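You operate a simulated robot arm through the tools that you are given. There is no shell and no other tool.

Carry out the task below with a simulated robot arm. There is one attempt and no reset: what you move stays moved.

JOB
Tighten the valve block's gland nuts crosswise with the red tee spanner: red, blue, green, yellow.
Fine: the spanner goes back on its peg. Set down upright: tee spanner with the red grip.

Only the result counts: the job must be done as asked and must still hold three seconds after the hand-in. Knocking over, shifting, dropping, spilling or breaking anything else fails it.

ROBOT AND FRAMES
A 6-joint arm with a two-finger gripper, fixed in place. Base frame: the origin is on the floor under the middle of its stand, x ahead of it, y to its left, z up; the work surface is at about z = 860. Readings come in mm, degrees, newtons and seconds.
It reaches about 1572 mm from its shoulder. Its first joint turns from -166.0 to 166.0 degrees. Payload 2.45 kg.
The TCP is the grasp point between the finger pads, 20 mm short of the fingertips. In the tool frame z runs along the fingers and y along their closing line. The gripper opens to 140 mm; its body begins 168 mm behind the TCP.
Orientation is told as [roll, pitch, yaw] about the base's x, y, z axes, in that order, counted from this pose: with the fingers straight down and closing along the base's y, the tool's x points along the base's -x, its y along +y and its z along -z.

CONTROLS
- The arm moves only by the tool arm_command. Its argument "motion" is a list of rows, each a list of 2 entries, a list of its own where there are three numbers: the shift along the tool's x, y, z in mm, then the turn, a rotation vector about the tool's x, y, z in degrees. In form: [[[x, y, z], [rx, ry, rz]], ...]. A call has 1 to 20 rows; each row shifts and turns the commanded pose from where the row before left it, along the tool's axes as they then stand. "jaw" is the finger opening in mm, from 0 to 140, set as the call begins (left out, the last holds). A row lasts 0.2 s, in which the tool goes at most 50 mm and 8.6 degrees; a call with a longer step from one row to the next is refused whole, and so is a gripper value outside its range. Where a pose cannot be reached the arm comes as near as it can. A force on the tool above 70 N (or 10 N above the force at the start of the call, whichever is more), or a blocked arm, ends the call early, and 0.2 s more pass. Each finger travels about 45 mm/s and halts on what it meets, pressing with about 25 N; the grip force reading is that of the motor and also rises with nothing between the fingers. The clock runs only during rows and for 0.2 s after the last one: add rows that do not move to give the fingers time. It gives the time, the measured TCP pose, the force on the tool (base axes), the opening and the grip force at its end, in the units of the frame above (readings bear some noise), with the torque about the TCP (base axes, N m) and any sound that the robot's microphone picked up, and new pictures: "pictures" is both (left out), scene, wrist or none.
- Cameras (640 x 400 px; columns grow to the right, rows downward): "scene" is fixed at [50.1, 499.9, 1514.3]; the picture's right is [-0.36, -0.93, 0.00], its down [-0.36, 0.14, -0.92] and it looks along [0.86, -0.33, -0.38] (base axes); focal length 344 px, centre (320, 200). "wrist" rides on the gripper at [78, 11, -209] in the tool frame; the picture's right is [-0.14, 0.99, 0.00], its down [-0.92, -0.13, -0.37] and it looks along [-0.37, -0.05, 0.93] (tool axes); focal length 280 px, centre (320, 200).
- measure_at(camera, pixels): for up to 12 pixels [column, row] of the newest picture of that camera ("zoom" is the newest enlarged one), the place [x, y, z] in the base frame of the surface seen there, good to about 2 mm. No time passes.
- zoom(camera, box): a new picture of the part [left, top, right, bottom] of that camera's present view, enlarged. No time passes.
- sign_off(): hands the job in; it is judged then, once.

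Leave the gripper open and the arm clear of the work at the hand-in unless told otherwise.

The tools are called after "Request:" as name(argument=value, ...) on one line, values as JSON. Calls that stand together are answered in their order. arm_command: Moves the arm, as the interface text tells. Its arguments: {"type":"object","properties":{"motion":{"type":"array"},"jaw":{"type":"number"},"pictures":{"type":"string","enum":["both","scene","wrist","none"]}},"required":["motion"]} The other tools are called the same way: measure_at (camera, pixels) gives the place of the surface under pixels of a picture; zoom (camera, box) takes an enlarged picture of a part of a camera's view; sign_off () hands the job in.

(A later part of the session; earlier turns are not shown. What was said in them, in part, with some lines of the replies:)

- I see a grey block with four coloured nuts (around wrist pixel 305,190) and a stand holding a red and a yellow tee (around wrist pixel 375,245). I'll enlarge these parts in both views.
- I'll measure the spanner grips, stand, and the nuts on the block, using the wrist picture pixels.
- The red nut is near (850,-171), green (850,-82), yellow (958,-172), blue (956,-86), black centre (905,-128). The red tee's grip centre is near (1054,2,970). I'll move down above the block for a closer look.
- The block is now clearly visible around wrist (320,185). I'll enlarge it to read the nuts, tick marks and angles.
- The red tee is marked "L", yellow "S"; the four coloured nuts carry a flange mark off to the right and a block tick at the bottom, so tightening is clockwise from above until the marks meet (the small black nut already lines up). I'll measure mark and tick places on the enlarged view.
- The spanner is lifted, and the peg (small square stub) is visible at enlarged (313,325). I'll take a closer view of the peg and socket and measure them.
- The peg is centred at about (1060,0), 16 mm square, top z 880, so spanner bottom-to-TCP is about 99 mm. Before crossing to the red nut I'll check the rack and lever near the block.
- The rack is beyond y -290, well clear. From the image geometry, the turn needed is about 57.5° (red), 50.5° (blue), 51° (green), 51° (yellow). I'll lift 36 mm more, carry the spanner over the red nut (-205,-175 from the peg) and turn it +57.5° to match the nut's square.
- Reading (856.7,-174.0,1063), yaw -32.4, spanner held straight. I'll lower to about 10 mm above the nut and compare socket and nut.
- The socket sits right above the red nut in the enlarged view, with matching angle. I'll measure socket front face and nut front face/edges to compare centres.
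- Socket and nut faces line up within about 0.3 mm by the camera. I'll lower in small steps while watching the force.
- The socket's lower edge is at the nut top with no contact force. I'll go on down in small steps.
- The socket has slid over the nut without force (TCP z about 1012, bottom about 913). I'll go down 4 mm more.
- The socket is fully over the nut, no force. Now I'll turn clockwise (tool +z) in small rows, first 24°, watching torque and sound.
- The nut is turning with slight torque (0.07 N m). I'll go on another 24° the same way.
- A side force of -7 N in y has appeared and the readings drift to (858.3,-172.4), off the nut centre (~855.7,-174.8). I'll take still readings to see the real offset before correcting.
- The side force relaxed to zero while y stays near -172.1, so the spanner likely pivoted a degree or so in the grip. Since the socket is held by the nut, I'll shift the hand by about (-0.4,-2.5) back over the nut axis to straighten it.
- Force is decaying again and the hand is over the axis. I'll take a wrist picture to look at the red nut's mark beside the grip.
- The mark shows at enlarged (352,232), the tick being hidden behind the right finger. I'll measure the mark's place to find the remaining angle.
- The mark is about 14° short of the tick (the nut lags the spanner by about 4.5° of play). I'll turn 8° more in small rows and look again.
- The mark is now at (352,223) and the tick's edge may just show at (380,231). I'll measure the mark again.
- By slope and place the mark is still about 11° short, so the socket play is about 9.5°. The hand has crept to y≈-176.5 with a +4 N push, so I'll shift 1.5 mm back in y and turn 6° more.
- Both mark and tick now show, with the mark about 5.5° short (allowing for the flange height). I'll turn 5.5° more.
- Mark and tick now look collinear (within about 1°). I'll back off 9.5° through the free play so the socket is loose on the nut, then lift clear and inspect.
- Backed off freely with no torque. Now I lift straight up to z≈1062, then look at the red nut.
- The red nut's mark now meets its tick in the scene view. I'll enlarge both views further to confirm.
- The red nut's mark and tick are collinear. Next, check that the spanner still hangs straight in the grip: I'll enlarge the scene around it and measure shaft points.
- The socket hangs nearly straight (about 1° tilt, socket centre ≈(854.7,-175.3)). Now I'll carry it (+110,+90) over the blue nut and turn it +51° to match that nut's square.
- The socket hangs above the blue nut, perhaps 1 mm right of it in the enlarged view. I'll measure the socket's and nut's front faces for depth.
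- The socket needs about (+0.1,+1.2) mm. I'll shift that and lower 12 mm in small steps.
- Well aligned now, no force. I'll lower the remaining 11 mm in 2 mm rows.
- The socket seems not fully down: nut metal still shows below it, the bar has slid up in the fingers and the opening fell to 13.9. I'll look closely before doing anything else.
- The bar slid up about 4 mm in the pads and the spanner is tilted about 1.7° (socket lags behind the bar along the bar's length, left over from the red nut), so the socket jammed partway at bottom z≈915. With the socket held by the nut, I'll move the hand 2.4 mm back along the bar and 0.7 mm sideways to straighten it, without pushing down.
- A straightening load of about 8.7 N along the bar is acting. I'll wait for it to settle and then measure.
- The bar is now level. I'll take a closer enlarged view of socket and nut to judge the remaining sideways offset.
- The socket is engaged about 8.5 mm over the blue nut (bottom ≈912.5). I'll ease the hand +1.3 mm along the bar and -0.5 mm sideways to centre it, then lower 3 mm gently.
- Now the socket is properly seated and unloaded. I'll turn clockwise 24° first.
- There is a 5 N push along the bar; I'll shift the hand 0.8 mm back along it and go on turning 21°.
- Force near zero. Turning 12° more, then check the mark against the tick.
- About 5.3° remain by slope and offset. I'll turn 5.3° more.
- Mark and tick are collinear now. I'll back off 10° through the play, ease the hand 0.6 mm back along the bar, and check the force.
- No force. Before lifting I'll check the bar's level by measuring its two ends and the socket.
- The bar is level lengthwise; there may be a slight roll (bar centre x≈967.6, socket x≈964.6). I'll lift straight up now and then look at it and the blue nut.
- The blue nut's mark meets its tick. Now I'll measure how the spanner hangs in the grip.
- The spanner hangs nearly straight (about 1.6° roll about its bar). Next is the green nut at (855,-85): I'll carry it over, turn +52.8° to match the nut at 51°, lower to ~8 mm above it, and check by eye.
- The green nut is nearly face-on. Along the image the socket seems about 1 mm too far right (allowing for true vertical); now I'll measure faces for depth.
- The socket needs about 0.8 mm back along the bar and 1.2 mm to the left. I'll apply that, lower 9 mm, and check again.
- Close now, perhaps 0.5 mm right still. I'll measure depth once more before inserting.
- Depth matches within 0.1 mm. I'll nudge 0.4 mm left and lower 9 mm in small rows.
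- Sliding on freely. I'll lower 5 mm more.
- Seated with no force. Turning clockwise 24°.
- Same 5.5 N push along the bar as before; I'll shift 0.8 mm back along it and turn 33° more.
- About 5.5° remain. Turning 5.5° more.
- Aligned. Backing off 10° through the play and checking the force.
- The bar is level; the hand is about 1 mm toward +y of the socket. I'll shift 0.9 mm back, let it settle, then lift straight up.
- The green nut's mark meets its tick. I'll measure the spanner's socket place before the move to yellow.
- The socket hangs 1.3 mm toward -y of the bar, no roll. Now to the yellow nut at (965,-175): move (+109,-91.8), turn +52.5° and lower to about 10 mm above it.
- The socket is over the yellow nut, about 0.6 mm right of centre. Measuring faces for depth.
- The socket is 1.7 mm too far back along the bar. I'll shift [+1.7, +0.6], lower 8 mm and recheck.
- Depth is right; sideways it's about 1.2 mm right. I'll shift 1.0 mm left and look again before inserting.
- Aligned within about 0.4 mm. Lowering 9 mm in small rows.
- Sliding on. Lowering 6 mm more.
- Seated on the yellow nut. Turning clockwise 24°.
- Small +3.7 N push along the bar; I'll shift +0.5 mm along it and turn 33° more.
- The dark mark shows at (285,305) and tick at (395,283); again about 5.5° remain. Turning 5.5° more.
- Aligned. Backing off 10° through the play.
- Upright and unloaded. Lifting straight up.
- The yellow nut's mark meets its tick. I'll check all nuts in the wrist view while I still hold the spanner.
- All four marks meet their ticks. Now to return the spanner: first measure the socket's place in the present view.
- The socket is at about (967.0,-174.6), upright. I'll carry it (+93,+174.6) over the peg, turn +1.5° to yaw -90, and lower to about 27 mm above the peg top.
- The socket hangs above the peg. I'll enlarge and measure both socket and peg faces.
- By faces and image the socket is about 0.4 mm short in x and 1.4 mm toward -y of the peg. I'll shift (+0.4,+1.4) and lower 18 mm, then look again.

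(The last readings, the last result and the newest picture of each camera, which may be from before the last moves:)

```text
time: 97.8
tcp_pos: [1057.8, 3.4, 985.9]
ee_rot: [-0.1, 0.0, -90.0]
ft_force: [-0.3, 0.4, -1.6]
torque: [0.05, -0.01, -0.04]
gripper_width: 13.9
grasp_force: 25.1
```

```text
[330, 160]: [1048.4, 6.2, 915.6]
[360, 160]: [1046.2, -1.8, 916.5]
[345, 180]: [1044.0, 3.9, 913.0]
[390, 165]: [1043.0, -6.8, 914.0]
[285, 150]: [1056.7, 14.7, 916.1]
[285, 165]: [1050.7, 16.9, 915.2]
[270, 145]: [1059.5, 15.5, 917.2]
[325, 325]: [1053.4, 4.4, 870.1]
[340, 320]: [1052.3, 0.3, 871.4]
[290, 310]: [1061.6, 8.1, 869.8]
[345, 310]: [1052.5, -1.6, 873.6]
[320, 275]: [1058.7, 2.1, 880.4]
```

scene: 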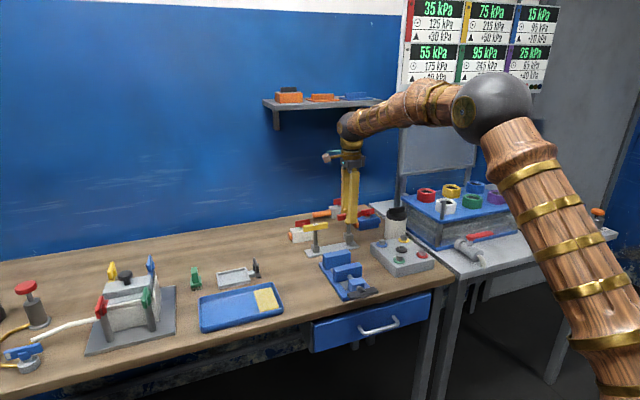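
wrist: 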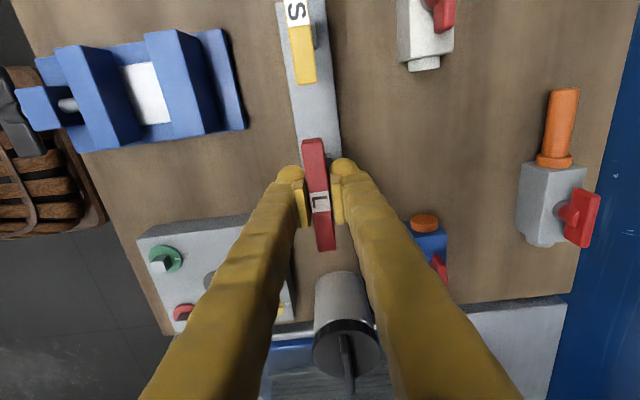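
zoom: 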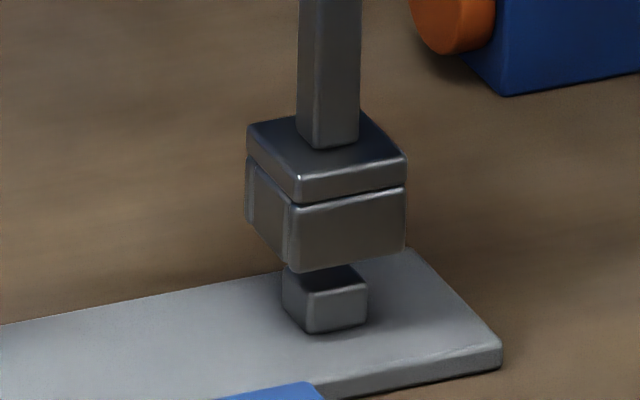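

The arm moved more than commanded (reading (1057.8,3.4)). I'll measure the socket walls and peg again in this view.

Request:
measure_at(camera="zoom", pixels=[[310, 235], [345, 235], [390, 225], [345, 250], [320, 255], [265, 215], [272, 225], [262, 200], [330, 310], [350, 305], [318, 320], [293, 305]])

Request:
arm_command(motion=[[[0, 0, 0], [0, 0, 0]]], pictures="none")

Request:
arm_command(motion=[[[0, 0, 0], [0, 0, 0]]], pictures="none")

Request:
arm_command(motion=[[[0, 0, 0], [0, 0, 0]]], pictures="scene")

Request:
zoom(camera="scene", box=[338, 225, 358, 250])

```text
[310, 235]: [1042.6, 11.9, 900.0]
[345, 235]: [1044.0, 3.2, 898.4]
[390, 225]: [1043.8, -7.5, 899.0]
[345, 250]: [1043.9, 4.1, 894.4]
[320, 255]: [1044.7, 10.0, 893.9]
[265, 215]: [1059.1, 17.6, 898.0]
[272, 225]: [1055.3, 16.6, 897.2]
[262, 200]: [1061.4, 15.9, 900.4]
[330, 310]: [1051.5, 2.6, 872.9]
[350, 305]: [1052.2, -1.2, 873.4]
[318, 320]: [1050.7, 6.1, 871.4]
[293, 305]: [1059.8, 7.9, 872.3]
```

```text
time: 98.2
tcp_pos: [1058.3, 3.4, 986.4]
ee_rot: [0.1, -0.1, -90.0]
ft_force: [-0.8, 0.6, -1.4]
torque: [0.04, 0.0, -0.01]
gripper_width: 14.3
grasp_force: 25.0
```

```text
time: 98.6
tcp_pos: [1058.1, 3.1, 985.0]
ee_rot: [-0.1, 0.0, -89.9]
ft_force: [-0.4, 0.2, -0.3]
torque: [0.01, -0.01, 0.0]
gripper_width: 14.2
grasp_force: 24.4
```

```text
time: 99.0
tcp_pos: [1057.5, 3.4, 985.2]
ee_rot: [0.1, 0.0, -89.9]
ft_force: [0.0, -0.5, -1.1]
torque: [0.06, 0.03, -0.02]
gripper_width: 14.4
grasp_force: 24.8
```

scene: 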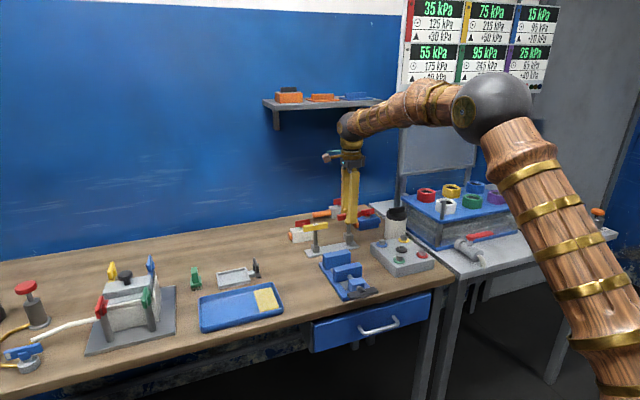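

```text
16.00 times, centred on (348, 238) of scene
```

zoom: 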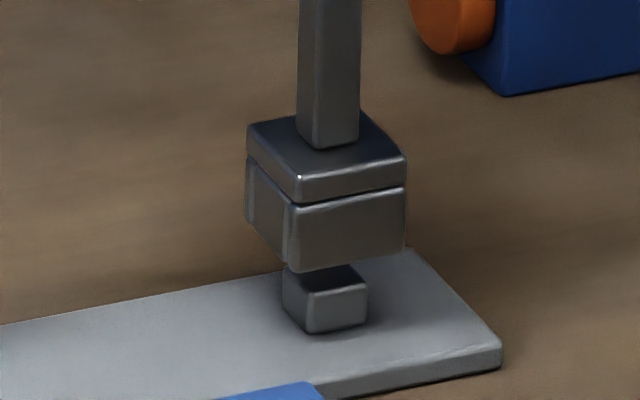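

The two estimates differ a bit, so I'll sample more points on the socket's front and left walls and on the peg's faces and average.

Request:
measure_at(camera="zoom", pixels=[[305, 225], [320, 225], [335, 225], [350, 225], [365, 225], [380, 225], [395, 225], [305, 245], [320, 245], [335, 245], [350, 245], [365, 245]])

Request:
measure_at(camera="zoom", pixels=[[258, 200], [262, 210], [266, 220], [270, 225], [274, 230], [278, 235], [282, 240], [262, 195], [266, 205], [270, 210], [274, 215], [278, 220]])

Request:
measure_at(camera="zoom", pixels=[[318, 310], [325, 310], [332, 308], [340, 307], [348, 305], [356, 303], [318, 318], [325, 318], [332, 316], [340, 315], [348, 313], [356, 311]])

Request:
measure_at(camera="zoom", pixels=[[287, 290], [290, 295], [293, 300], [296, 303], [299, 306], [302, 309], [287, 297], [290, 302], [293, 307], [296, 311], [299, 314], [302, 317]])

```text
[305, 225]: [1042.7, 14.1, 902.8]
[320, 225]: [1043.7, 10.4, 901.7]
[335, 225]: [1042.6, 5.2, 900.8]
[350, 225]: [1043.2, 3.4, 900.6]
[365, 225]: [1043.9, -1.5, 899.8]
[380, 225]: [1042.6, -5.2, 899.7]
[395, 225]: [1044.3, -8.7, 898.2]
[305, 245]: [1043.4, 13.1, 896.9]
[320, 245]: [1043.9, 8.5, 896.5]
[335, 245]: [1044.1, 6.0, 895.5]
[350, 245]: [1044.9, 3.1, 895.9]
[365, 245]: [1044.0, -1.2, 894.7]
```

```text
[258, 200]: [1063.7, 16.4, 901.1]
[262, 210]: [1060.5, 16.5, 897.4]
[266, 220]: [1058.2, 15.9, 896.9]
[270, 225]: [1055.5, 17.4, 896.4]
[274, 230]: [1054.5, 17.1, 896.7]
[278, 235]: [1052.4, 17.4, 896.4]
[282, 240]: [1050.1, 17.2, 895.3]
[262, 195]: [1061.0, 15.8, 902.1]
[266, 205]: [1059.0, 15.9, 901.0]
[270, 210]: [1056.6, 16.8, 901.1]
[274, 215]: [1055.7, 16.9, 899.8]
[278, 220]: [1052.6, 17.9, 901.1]
```

```text
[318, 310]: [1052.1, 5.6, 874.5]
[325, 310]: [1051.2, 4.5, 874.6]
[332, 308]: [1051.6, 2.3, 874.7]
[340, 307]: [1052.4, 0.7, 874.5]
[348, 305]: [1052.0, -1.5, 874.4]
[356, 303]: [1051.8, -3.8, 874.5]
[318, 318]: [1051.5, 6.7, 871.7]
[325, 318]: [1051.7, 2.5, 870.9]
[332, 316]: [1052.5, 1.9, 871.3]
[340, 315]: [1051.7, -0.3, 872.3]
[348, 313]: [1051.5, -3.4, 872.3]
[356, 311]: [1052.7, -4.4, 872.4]
```

```text
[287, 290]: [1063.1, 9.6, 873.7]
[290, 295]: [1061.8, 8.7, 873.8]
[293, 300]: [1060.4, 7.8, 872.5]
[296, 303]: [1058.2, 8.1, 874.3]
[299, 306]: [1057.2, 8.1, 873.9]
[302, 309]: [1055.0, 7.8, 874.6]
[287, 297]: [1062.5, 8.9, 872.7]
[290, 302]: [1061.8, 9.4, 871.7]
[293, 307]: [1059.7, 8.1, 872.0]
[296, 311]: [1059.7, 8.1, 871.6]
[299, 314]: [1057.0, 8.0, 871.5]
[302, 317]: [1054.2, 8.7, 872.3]
```

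Averages give the socket about 1.9 mm short in x and 1.95 mm too far in +y relative to the peg. I'll shift (+2.0,-2.0) and check without lowering.

Request:
arm_command(motion=[[[-1.0, 1.0, 0], [0, 0, 0]], [[-1.0, 1.0, 0], [0, 0, 0]], [[0, 0, 0], [0, 0, 0]], [[0, 0, 0], [0, 0, 0]], [[0, 0, 0], [0, 0, 0]]], pictures="scene")

Request:
zoom(camera="scene", box=[338, 225, 358, 250])

Request:
arm_command(motion=[[[0, 0, 0], [0, 0, 0]]], pictures="none")

```text
time: 100.2
tcp_pos: [1060.4, 0.3, 984.7]
ee_rot: [0.0, 0.0, -90.0]
ft_force: [0.3, -0.3, -2.1]
torque: [-0.02, 0.0, 0.0]
gripper_width: 14.3
grasp_force: 25.1
```

scene: 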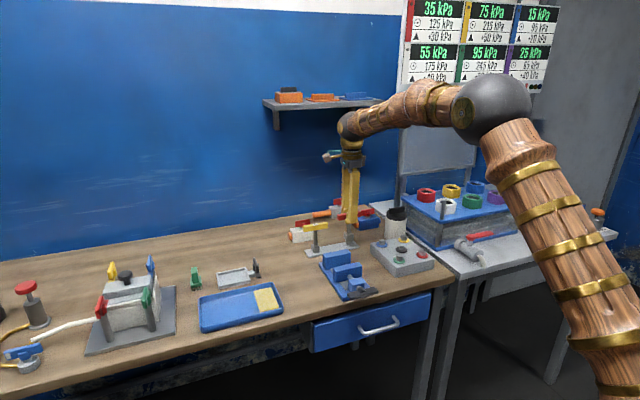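

```text
16.00 times, centred on (348, 238) of scene
```

zoom: 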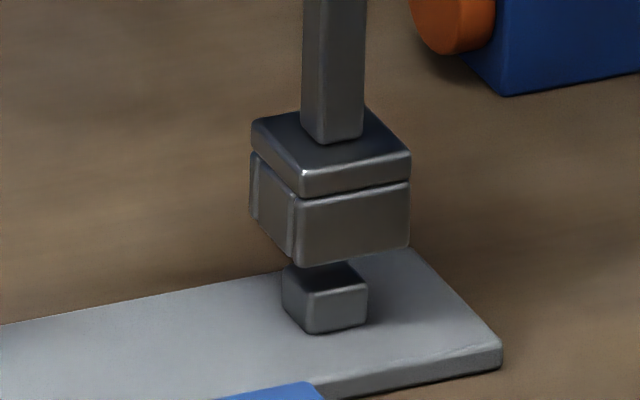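

```text
time: 100.6
tcp_pos: [1061.4, 1.3, 985.1]
ee_rot: [0.1, 0.0, -90.1]
ft_force: [0.1, 0.2, -1.5]
torque: [0.01, -0.02, 0.04]
gripper_width: 14.2
grasp_force: 24.7
```

The shift came out exactly. I'll sample the socket walls again.

Request:
measure_at(camera="zoom", pixels=[[310, 220], [325, 220], [340, 220], [355, 220], [370, 220], [385, 220], [400, 218], [310, 240], [325, 240], [340, 240], [355, 240], [370, 240]])

Request:
measure_at(camera="zoom", pixels=[[262, 195], [266, 205], [270, 215], [274, 220], [278, 225], [282, 230], [286, 235], [266, 190], [270, 200], [274, 205], [278, 210], [282, 215]])

Request:
measure_at(camera="scene", pixels=[[340, 222], [345, 221], [352, 219], [368, 215], [338, 225], [371, 217]])

```text
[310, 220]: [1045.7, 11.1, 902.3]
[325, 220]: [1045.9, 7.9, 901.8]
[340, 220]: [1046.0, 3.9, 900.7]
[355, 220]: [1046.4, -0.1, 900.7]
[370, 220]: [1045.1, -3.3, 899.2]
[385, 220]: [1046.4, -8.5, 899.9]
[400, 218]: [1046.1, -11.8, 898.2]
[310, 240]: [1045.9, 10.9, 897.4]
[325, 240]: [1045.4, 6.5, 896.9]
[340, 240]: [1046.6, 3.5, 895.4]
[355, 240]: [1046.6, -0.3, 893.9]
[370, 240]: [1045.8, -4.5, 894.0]
```

```text
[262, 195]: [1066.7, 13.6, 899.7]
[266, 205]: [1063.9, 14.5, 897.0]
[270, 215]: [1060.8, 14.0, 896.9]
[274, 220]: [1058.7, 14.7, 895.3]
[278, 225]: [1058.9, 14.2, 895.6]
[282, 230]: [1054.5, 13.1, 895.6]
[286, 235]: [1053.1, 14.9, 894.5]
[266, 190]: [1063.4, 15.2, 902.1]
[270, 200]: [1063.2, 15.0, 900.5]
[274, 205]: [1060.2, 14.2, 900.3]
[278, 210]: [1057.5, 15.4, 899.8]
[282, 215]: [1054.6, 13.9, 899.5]
```

```text
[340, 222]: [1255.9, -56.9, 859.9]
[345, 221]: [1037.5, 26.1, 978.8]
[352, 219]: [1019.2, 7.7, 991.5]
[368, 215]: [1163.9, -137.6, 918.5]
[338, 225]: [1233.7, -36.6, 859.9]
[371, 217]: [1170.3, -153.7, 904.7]
```

Within about 0.5 mm of the peg axis. I'll nudge (-0.3,+0.4) and lower 12 mm in small rows, watching the force.

Request:
arm_command(motion=[[[0.4, -0.3, 0], [0, 0, 0]], [[0, 0, 2], [0, 0, 0]], [[0, 0, 2], [0, 0, 0]], [[0, 0, 2], [0, 0, 0]], [[0, 0, 2], [0, 0, 0]], [[0, 0, 2], [0, 0, 0]], [[0, 0, 2], [0, 0, 0]], [[0, 0, 0], [0, 0, 0]]], pictures="scene")

Request:
zoom(camera="scene", box=[338, 225, 358, 250])

```text
time: 102.4
tcp_pos: [1061.0, 2.8, 974.7]
ee_rot: [0.2, 0.0, -90.0]
ft_force: [2.1, -1.6, 13.7]
torque: [-0.07, -0.03, -0.01]
gripper_width: 14.2
grasp_force: 25.5
```

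scene: 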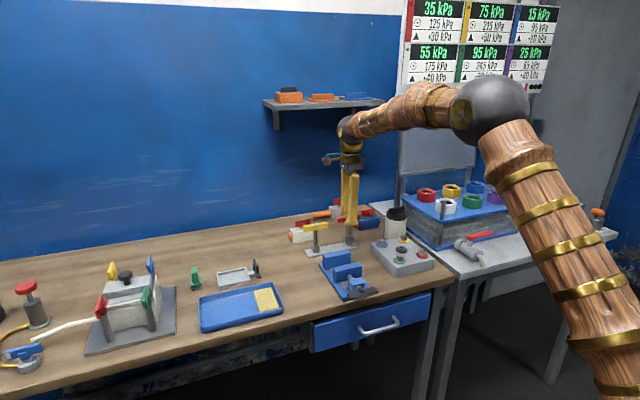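

```text
16.00 times, centred on (348, 238) of scene
```

zoom: 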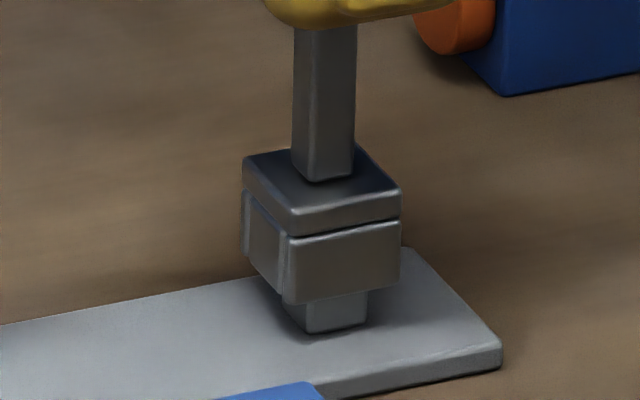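

Contact: +13.7 N upward; the socket rests on the peg's edge because the hand drifted about +1.5 mm in y while lowering. I'll raise 3 mm, shift -1.5 mm in y, and look.

Request:
arm_command(motion=[[[0, 0, -3], [0, 0, 0]], [[-1.5, 0, 0], [0, 0, 0]], [[0, 0, 0], [0, 0, 0]], [[0, 0, 0], [0, 0, 0]]], pictures="scene")

Request:
zoom(camera="scene", box=[338, 225, 358, 250])

Request:
measure_at(camera="zoom", pixels=[[305, 255], [320, 255], [335, 255], [350, 255], [365, 252], [380, 250], [390, 248], [305, 270], [320, 270], [335, 270], [350, 268], [365, 265]])

Request:
measure_at(camera="zoom", pixels=[[256, 230], [260, 240], [264, 245], [268, 250], [272, 255], [276, 260], [260, 225], [264, 230], [268, 235], [272, 240], [276, 245], [278, 250]])

```text
time: 103.4
tcp_pos: [1060.1, -0.0, 976.2]
ee_rot: [0.0, 0.1, -90.0]
ft_force: [0.0, -0.2, -1.4]
torque: [-0.03, 0.03, -0.02]
gripper_width: 14.3
grasp_force: 25.1
```

scene: 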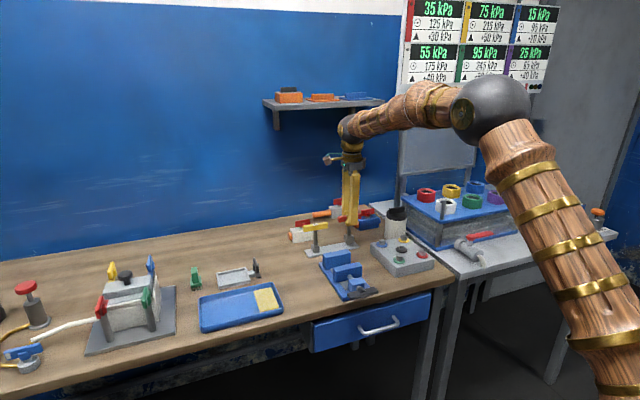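

```text
16.00 times, centred on (348, 238) of scene
```

zoom: 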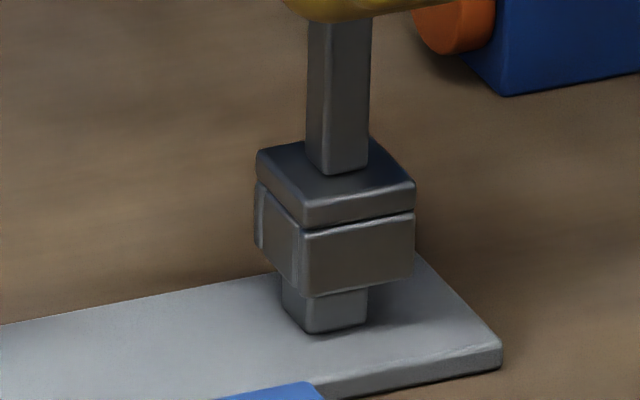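

```text
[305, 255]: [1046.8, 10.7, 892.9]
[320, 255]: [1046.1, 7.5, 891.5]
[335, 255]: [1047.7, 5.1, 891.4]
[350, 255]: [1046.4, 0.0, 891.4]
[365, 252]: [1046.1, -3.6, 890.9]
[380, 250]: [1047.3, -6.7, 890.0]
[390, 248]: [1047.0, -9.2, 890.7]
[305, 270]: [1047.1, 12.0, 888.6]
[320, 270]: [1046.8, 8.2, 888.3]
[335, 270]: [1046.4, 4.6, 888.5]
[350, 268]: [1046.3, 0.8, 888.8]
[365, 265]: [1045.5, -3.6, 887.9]
```

```text
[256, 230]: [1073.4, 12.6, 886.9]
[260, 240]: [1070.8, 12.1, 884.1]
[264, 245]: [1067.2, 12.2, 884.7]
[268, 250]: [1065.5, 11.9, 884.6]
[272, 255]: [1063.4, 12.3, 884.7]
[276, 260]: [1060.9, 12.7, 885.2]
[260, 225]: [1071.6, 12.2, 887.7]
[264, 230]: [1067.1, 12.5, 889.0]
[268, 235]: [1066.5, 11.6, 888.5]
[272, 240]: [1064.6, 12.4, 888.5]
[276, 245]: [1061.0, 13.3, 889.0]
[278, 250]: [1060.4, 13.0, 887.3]
```

Now the socket is about 1.1 mm too far in x and 2.4 mm toward -y (the arm overshoots after reversing). I'll shift (-1.0,+2.3) at this height and check.

Request:
arm_command(motion=[[[1.2, -0.5, 0], [0, 0, 0]], [[1.1, -0.5, 0], [0, 0, 0]], [[0, 0, 0], [0, 0, 0]], [[0, 0, 0], [0, 0, 0]]], pictures="scene")

Request:
zoom(camera="scene", box=[338, 225, 358, 250])

Request:
measure_at(camera="zoom", pixels=[[305, 255], [320, 255], [335, 255], [350, 255], [365, 252], [380, 250], [390, 248], [305, 270], [320, 270], [335, 270], [350, 268], [365, 265]])

Request:
measure_at(camera="zoom", pixels=[[254, 235], [258, 240], [262, 245], [266, 250], [270, 255], [274, 260], [258, 228], [262, 233], [266, 238], [270, 243], [274, 248], [276, 252]])

```text
time: 104.4
tcp_pos: [1060.0, 1.4, 976.1]
ee_rot: [0.0, 0.0, -90.0]
ft_force: [0.7, -0.9, -1.6]
torque: [0.0, 0.02, 0.0]
gripper_width: 14.2
grasp_force: 24.9
```

scene: 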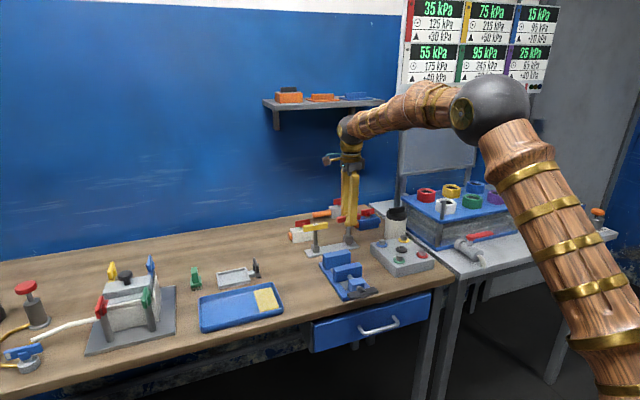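

```text
16.00 times, centred on (348, 238) of scene
```

zoom: 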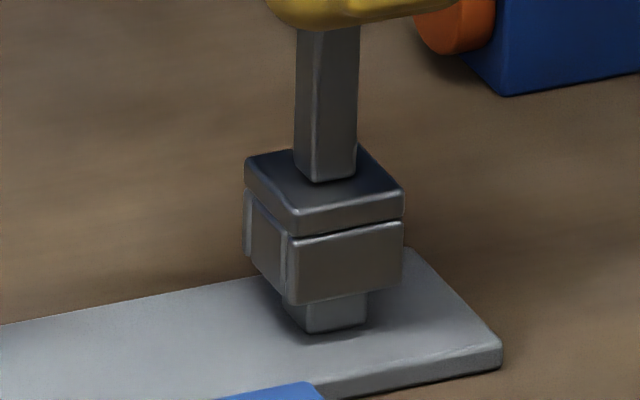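

```text
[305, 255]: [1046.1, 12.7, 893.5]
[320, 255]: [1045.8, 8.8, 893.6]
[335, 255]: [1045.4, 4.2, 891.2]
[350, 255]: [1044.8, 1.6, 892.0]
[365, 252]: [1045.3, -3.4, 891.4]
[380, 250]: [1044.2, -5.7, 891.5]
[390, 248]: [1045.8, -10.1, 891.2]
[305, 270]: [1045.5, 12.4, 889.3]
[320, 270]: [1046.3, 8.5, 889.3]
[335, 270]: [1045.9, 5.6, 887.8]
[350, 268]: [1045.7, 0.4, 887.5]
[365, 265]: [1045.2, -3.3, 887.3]
```

```text
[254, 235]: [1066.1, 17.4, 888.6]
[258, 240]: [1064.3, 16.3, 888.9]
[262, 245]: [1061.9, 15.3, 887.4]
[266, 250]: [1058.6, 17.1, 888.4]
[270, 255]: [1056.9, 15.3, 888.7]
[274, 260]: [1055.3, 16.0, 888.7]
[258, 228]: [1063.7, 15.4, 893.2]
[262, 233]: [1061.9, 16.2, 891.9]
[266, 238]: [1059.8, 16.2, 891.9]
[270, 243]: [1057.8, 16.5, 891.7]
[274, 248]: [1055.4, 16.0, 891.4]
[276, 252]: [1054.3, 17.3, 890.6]
```

Now about 1.0 mm too far in +y, x right. I'll shift -0.8 mm in y and check.

Request:
arm_command(motion=[[[-0.8, 0, 0], [0, 0, 0]], [[0, 0, 0], [0, 0, 0]], [[0, 0, 0], [0, 0, 0]]], pictures="scene")

Request:
zoom(camera="scene", box=[338, 225, 358, 250])

Request:
measure_at(camera="zoom", pixels=[[305, 255], [320, 255], [335, 255], [350, 255], [365, 252], [380, 250], [390, 248], [305, 270], [320, 270], [335, 270], [350, 268], [365, 265]])

Request:
measure_at(camera="zoom", pixels=[[256, 235], [260, 240], [264, 245], [268, 250], [272, 255], [276, 260], [260, 228], [264, 233], [268, 238], [272, 243], [276, 248], [278, 252]])

```text
time: 105.2
tcp_pos: [1060.2, 1.9, 975.4]
ee_rot: [0.0, 0.0, -89.9]
ft_force: [-1.2, -0.1, -1.2]
torque: [-0.02, -0.02, 0.02]
gripper_width: 14.2
grasp_force: 25.2
```

scene: 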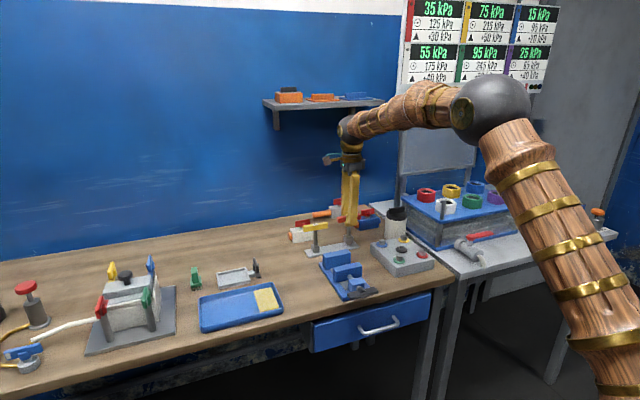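

```text
16.00 times, centred on (348, 238) of scene
```

zoom: 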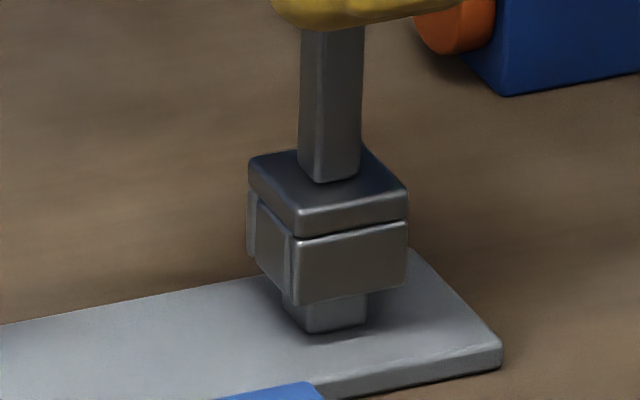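

```text
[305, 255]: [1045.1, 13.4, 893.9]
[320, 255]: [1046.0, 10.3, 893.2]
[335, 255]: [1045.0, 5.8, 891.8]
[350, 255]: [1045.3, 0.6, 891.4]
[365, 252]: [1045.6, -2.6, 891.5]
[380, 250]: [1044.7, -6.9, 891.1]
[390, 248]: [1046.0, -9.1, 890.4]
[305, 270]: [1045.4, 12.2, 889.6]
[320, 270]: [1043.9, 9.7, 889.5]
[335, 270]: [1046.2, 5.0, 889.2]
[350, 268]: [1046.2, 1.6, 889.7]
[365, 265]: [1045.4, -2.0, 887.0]
```

```text
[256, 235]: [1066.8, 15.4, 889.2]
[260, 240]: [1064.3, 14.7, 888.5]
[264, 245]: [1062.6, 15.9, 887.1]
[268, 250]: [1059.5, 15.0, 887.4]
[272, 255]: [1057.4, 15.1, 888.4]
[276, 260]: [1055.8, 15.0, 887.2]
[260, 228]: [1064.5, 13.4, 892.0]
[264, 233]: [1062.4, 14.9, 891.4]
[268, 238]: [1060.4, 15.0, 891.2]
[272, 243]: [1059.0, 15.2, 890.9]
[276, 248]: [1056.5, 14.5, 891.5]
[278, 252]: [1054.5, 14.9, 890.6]
```

Centred within about 0.3 mm. Now I'll lower 4.5 mm slowly and check force and drift.

Request:
arm_command(motion=[[[0, 0, 1], [0, 0, 0]], [[0, 0, 1], [0, 0, 0]], [[0, 0, 1], [0, 0, 0]], [[0, 0, 1], [0, 0, 0]], [[0, 0, 0.5], [0, 0, 0]], [[0, 0, 0], [0, 0, 0]]], pictures="scene")

Request:
zoom(camera="scene", box=[338, 225, 358, 250])

```text
time: 106.6
tcp_pos: [1058.1, 1.4, 972.0]
ee_rot: [0.0, 0.0, -89.9]
ft_force: [-0.6, 0.5, -1.0]
torque: [-0.03, -0.01, 0.01]
gripper_width: 14.2
grasp_force: 25.0
```

scene: 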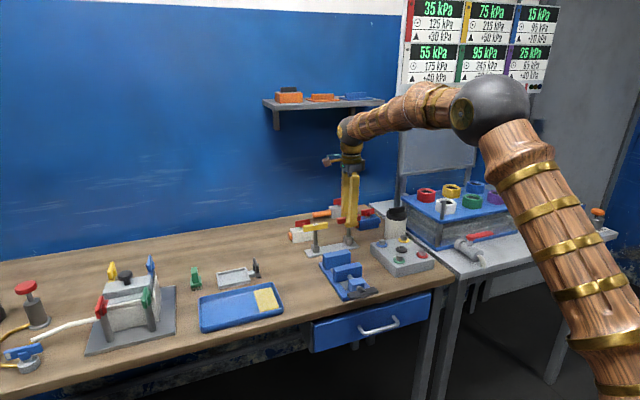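

```text
16.00 times, centred on (348, 238) of scene
```

zoom: 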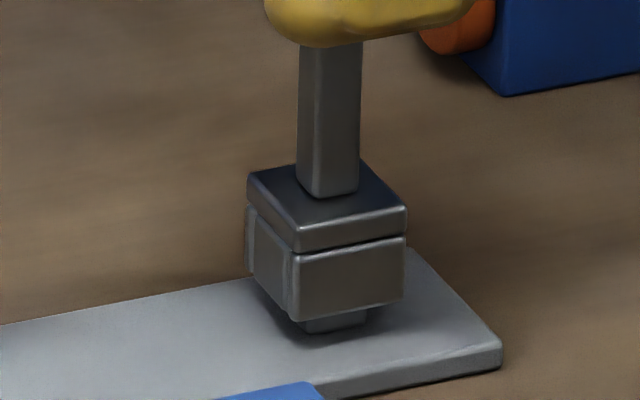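

It's sliding over the peg with no force. Lowering 4 mm more.

Request:
arm_command(motion=[[[0, 0, 1], [0, 0, 0]], [[0, 0, 1], [0, 0, 0]], [[0, 0, 1], [0, 0, 0]], [[0, 0, 1], [0, 0, 0]], [[0, 0, 0], [0, 0, 0]]], pictures="scene")

Request:
zoom(camera="scene", box=[338, 225, 358, 250])

```text
time: 107.8
tcp_pos: [1059.6, 2.1, 969.3]
ee_rot: [0.0, 0.0, -90.0]
ft_force: [1.0, -0.4, -1.6]
torque: [0.0, 0.04, 0.08]
gripper_width: 14.0
grasp_force: 25.2
```

scene: 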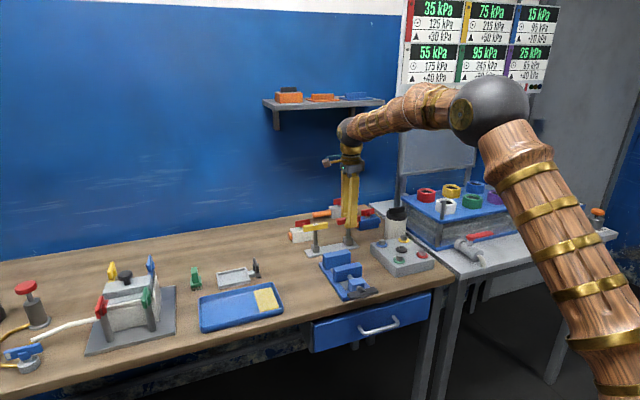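

```text
16.00 times, centred on (348, 238) of scene
```

zoom: 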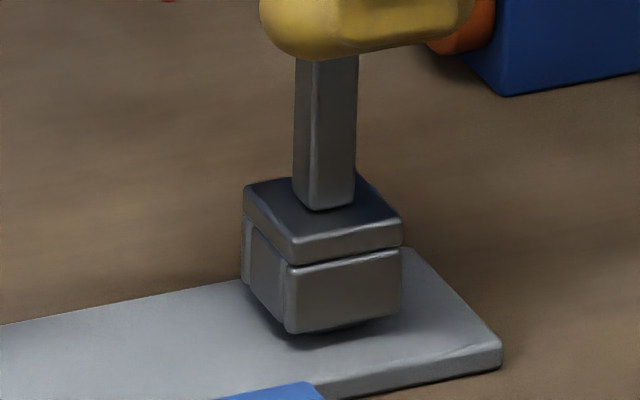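

The socket covers the peg; a few mm remain to the plate. Lowering 3 mm more in 1 mm rows.

Request:
arm_command(motion=[[[0, 0, 1], [0, 0, 0]], [[0, 0, 1], [0, 0, 0]], [[0, 0, 1], [0, 0, 0]], [[0, 0, 0], [0, 0, 0]]], pictures="scene")

Request:
zoom(camera="scene", box=[338, 225, 358, 250])

Request:
measure_at(camera="zoom", pixels=[[310, 320], [310, 335], [340, 330], [380, 310], [340, 350], [300, 345], [260, 270], [262, 285], [300, 290], [340, 285]])

```text
time: 108.8
tcp_pos: [1058.7, 2.7, 965.4]
ee_rot: [0.1, 0.0, -90.0]
ft_force: [-0.4, -0.3, -1.2]
torque: [-0.02, 0.0, 0.04]
gripper_width: 14.3
grasp_force: 24.9
```

scene: 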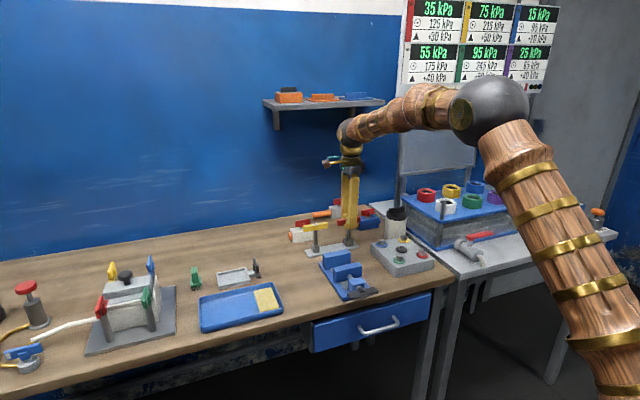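

```text
16.00 times, centred on (348, 238) of scene
```

zoom: 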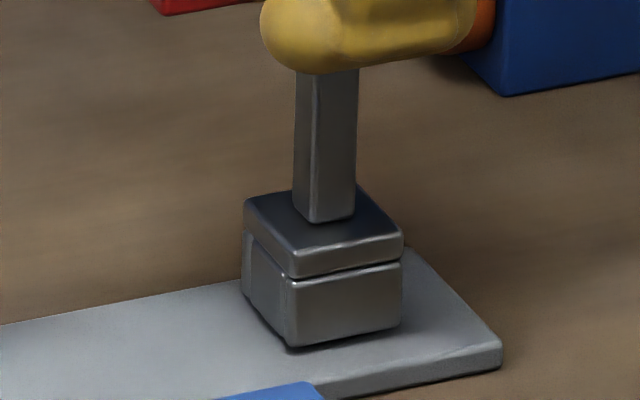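

```text
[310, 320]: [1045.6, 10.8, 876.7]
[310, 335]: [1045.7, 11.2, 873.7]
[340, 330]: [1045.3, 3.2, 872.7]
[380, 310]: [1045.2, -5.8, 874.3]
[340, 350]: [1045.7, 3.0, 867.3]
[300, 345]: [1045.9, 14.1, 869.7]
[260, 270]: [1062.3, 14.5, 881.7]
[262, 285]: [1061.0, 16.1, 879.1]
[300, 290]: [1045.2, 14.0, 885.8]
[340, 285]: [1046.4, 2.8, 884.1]
```

Nearly down. I'll feel for the plate with 0.5 mm rows.

Request:
arm_command(motion=[[[0, 0, 0.5], [0, 0, 0]], [[0, 0, 0.5], [0, 0, 0]], [[0, 0, 0], [0, 0, 0]]], pictures="scene")

Request:
zoom(camera="scene", box=[338, 225, 358, 250])

Request:
zoom(camera="scene", box=[325, 200, 375, 260])

```text
time: 109.6
tcp_pos: [1058.7, 1.5, 963.4]
ee_rot: [0.1, 0.0, -90.1]
ft_force: [-0.6, -0.5, -0.4]
torque: [0.03, 0.02, -0.03]
gripper_width: 14.1
grasp_force: 24.8
```

scene: 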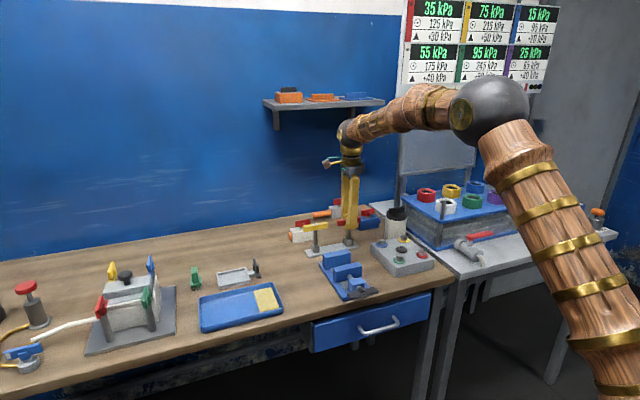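

```text
16.00 times, centred on (348, 238) of scene
```

zoom: 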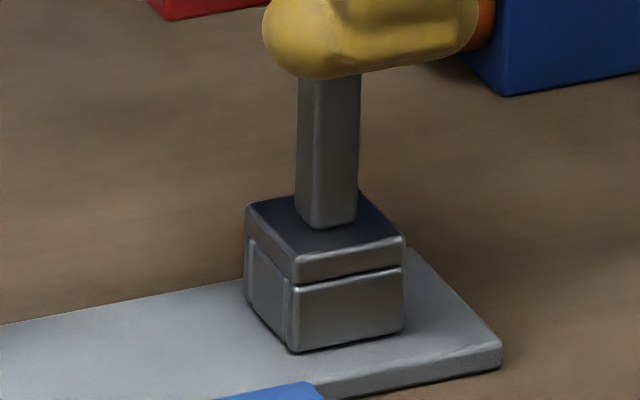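

```text
6.67 times, centred on (350, 230) of scene
```

zoom: 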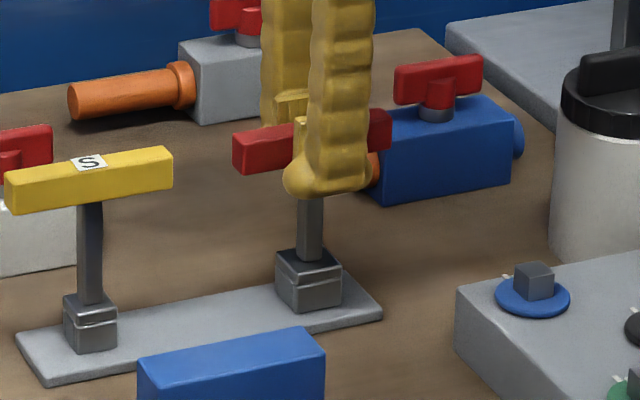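

Still no contact force; another 1 mm in 0.5 mm rows.

Request:
arm_command(motion=[[[0, 0, 0.5], [0, 0, 0]], [[0, 0, 0.5], [0, 0, 0]]], pictures="scene")

Request:
zoom(camera="scene", box=[338, 225, 358, 250])

```text
time: 110.2
tcp_pos: [1059.5, 1.1, 964.3]
ee_rot: [0.0, 0.0, -90.0]
ft_force: [1.1, 2.2, 4.8]
torque: [0.3, 0.02, -0.03]
gripper_width: 14.0
grasp_force: 25.4
```

scene: 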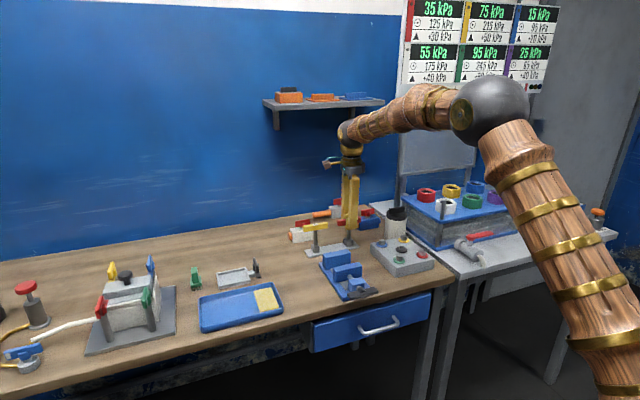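

```text
16.00 times, centred on (348, 238) of scene
```

zoom: 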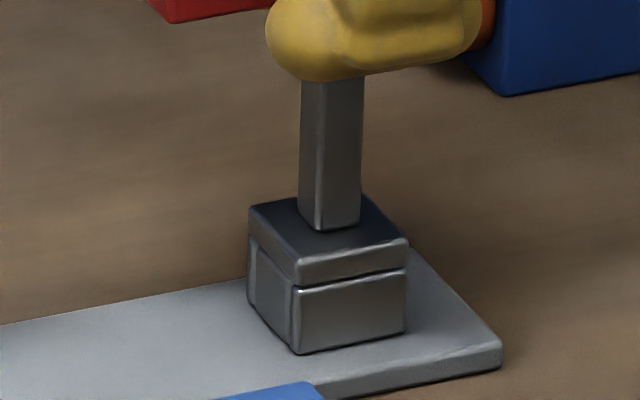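

The socket rests on the plate (4.8 N up). I'll let it settle, then open the fingers.

Request:
arm_command(motion=[[[0, 0, 0], [0, 0, 0]], [[0, 0, 0], [0, 0, 0]], [[0, 0, 0], [0, 0, 0]], [[0, 0, 0], [0, 0, 0]]], pictures="none")

Request:
arm_command(motion=[[[0, 0, 0], [0, 0, 0]], [[0, 0, 0], [0, 0, 0]], [[0, 0, 0], [0, 0, 0]], [[0, 0, 0], [0, 0, 0]], [[0, 0, 0], [0, 0, 0]]], jaw=60, pictures="both")

Request:
zoom(camera="scene", box=[325, 200, 375, 260])

Request:
zoom(camera="wrist", box=[270, 110, 380, 250])

```text
time: 111.2
tcp_pos: [1058.3, 1.1, 963.7]
ee_rot: [0.0, 0.0, -90.0]
ft_force: [1.2, 0.8, 10.7]
torque: [0.23, -0.04, 0.0]
gripper_width: 14.2
grasp_force: 25.2
```

```text
time: 112.4
tcp_pos: [1058.1, 1.8, 962.8]
ee_rot: [0.1, 0.0, -89.9]
ft_force: [-0.2, -0.5, -0.6]
torque: [-0.01, -0.02, 0.01]
gripper_width: 60.1
grasp_force: 0.0
```

scene: 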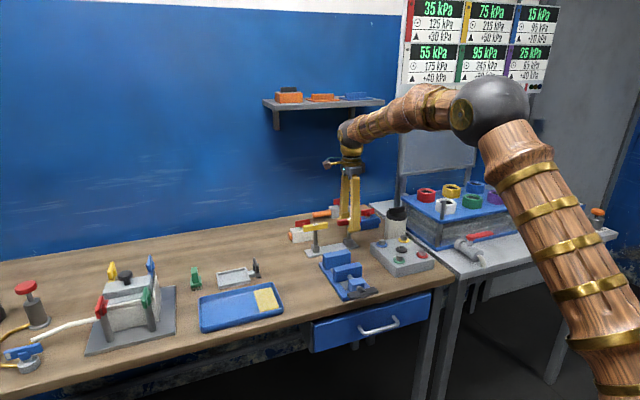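
wrist: 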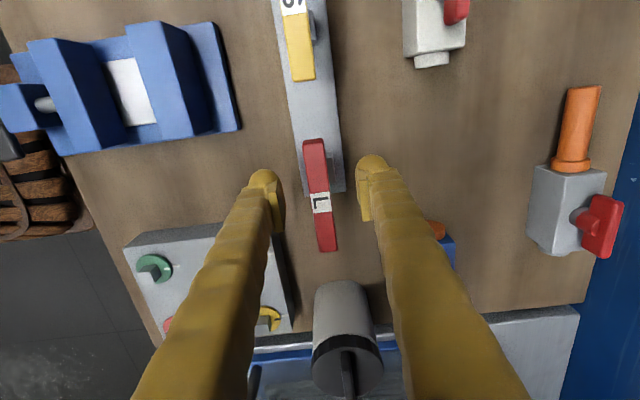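

```text
6.67 times, centred on (350, 230) of scene
```

zoom: 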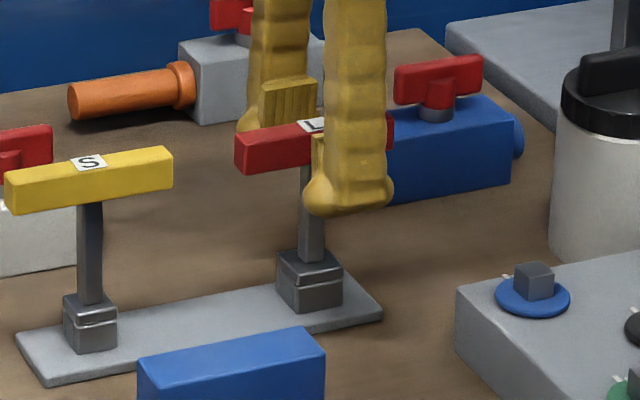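

```text
2.86 times, centred on (325, 180) of wrist
```

zoom: 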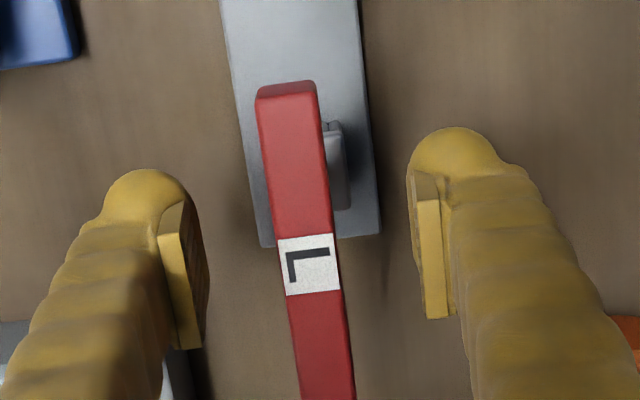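

Released; the spanner stands upright on its peg, with clearance to both fingers. I'll raise straight up, slowly at first.

Request:
arm_command(motion=[[[0, 0, -8], [0, 0, 0]], [[0, 0, -15], [0, 0, 0]], [[0, 0, -25], [0, 0, 0]], [[0, 0, -40], [0, 0, 0]], [[0, 0, -45], [0, 0, 0]], [[0, 0, -45], [0, 0, 0]], [[0, 0, 0], [0, 0, 0]]], jaw=60, pictures="both")

Request:
zoom(camera="scene", box=[325, 200, 375, 260])

```text
time: 114.0
tcp_pos: [1057.6, 1.2, 1140.1]
ee_rot: [0.0, 0.0, -90.0]
ft_force: [-0.2, -0.8, -1.0]
torque: [-0.04, 0.04, -0.01]
gripper_width: 60.0
grasp_force: 0.0
```

scene: 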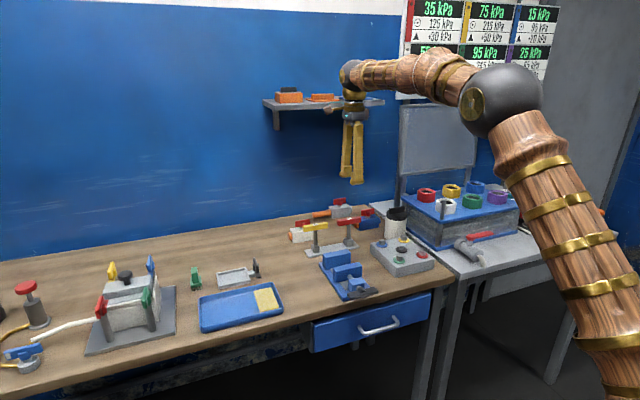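
wrist: 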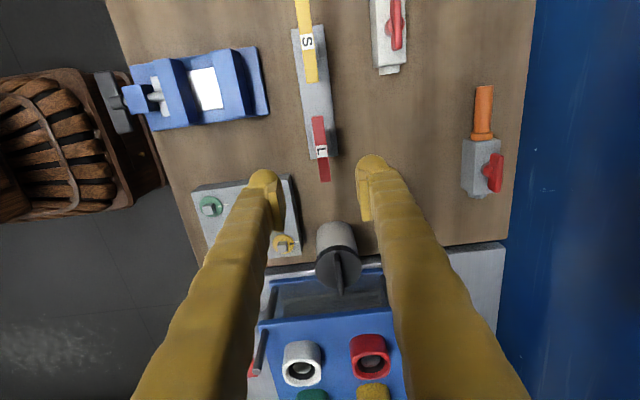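

```text
6.67 times, centred on (350, 230) of scene
```

zoom: 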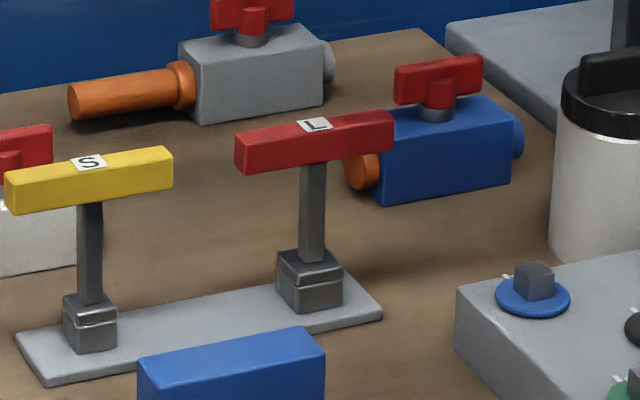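

The red spanner stands upright on its peg like before. I'll withdraw the arm back toward its starting pose with the gripper open, then check everything.

Request:
arm_command(motion=[[[-10, -35.6, -18.4], [0, 0, 0]], [[-10, -35.6, -18.4], [0, 0, 0]], [[-10, -35.6, -18.4], [0, 0, 0]], [[-10, -35.6, -18.4], [0, 0, 0]], [[-10, -35.6, -18.4], [0, 0, 0]], [[-10, -35.6, -18.4], [0, 0, 0]], [[-10, -35.6, -18.4], [0, 0, 0]], [[-10, -35.6, -18.4], [0, 0, 0]], [[0, 0, 0], [0, 0, -8.2]], [[0, 0, 0], [0, 0, -8.2]], [[0, 0, 0], [0, 0, -8.2]], [[0, 0, 0], [0, 0, -8.2]], [[0, 0, 0], [0, 0, -8.2]], [[0, 0, 0], [0, 0, -8.2]], [[0, 0, 0], [0, 0, -8.2]], [[0, 0, 0], [0, 0, -8.2]], [[0, 0, 0], [0, 0, -8.2]], [[0, 0, 0], [0, 0, -8.2]], [[0, 0, 0], [0, 0, -8.0]], [[0, 0, 0], [0, 0, 0]]], jaw=140, pictures="both")

Request:
zoom(camera="wrist", box=[250, 130, 400, 290])

Request:
zoom(camera="scene", box=[280, 180, 450, 310])

```text
time: 118.2
tcp_pos: [774.3, -80.1, 1287.4]
ee_rot: [0.0, -0.1, 0.1]
ft_force: [0.2, -1.5, 0.3]
torque: [0.04, -0.02, -0.05]
gripper_width: 139.9
grasp_force: 0.1
```

scene: 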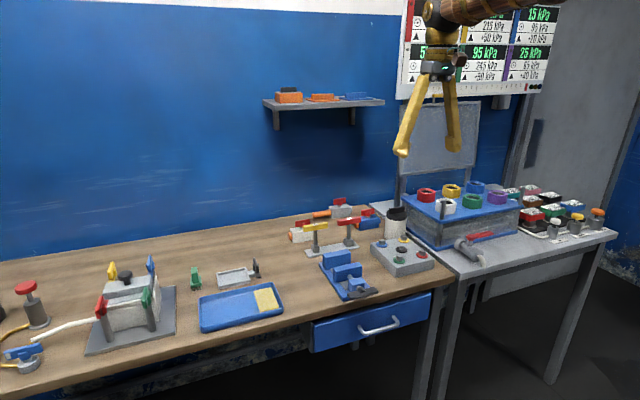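
wrist: 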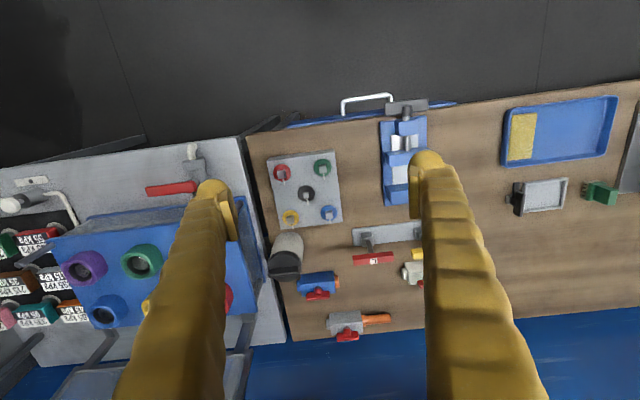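

```text
2.50 times, centred on (325, 210) of wrist
```

zoom: 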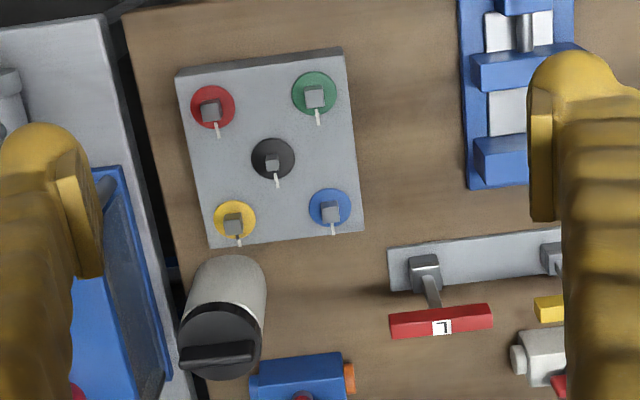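

```text
3.08 times, centred on (365, 245) of scene
```

zoom: 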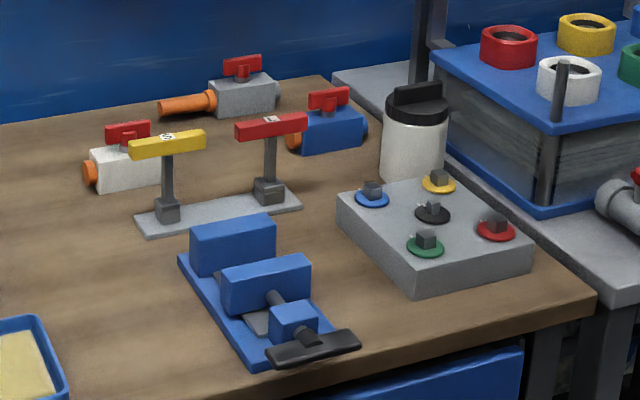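

All nuts look lined up and the spanner is back. One last close check of each nut's mark and that the block hasn't moved.

Request:
zoom(camera="wrist", box=[265, 150, 345, 230])

Request:
zoom(camera="wrist", box=[265, 155, 305, 185])

Request:
zoom(camera="wrist", box=[275, 200, 345, 235])

Request:
measure_at(camera="wrist", pixels=[[282, 172], [323, 167], [306, 193], [290, 218], [328, 212], [268, 160], [333, 152], [343, 220], [282, 227], [373, 259]])

```text
5.00 times, centred on (305, 190) of wrist
```

zoom: 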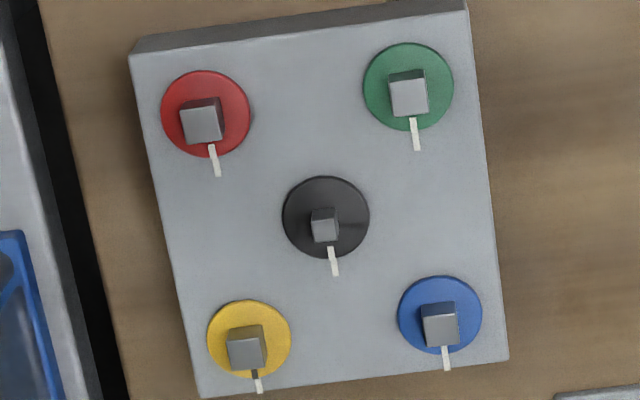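

```text
13.33 times, centred on (285, 170) of wrist
```

zoom: 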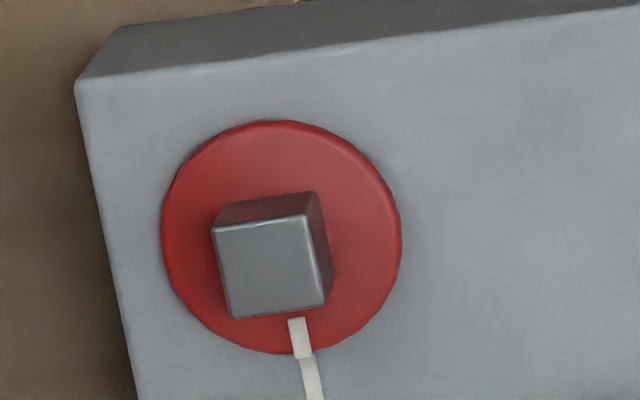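

```text
9.14 times, centred on (310, 218) of wrist
```

zoom: 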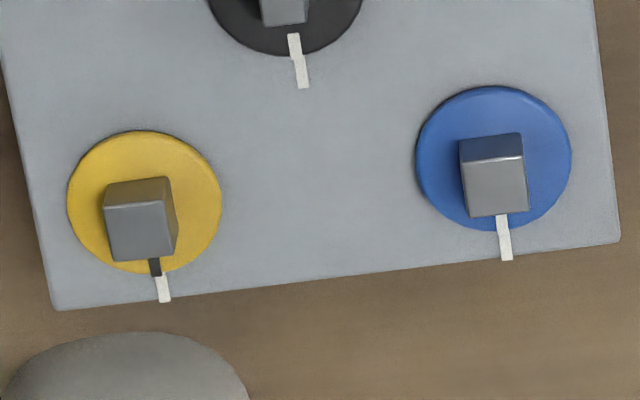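

```text
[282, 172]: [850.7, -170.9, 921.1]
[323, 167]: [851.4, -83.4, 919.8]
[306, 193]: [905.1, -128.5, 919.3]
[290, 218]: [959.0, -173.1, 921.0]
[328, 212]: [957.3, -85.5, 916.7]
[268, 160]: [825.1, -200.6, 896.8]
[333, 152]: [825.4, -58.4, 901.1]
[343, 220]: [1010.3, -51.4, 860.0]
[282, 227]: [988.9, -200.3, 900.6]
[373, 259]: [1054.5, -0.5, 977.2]
```

All four marks meet their ticks, the block hasn't moved, the red spanner stands upright on its peg at its original height, and the arm is clear with the gripper open. I'm handing the job in.

Request:
sign_off()

```text
The job is handed in.
```

I tightened the four gland nuts in the order asked (red, blue, green, yellow) and handed the job in. I don't have the verdict on it yet.

- **Nuts:** each was turned clockwise with the red spanner until its mark met the tick on the block, to about 1° by eye. No click or clear stop came at the end of any turn, so the marks are my only sign that they are tight. I left the black centre nut alone, as its mark already lined up.
- **Spanner:** it is back on its peg, standing upright, with its grip at the same height as at the start.
- **Snags:** the spanner jammed partway onto the blue nut and slipped a few millimetres in the grip. It also touched the edge of the peg once on the way back. I freed it both times, and saw no sign that anything else moved.

The block reads in the same place as before, within the measuring error. The arm is back near its starting pose with the gripper open.
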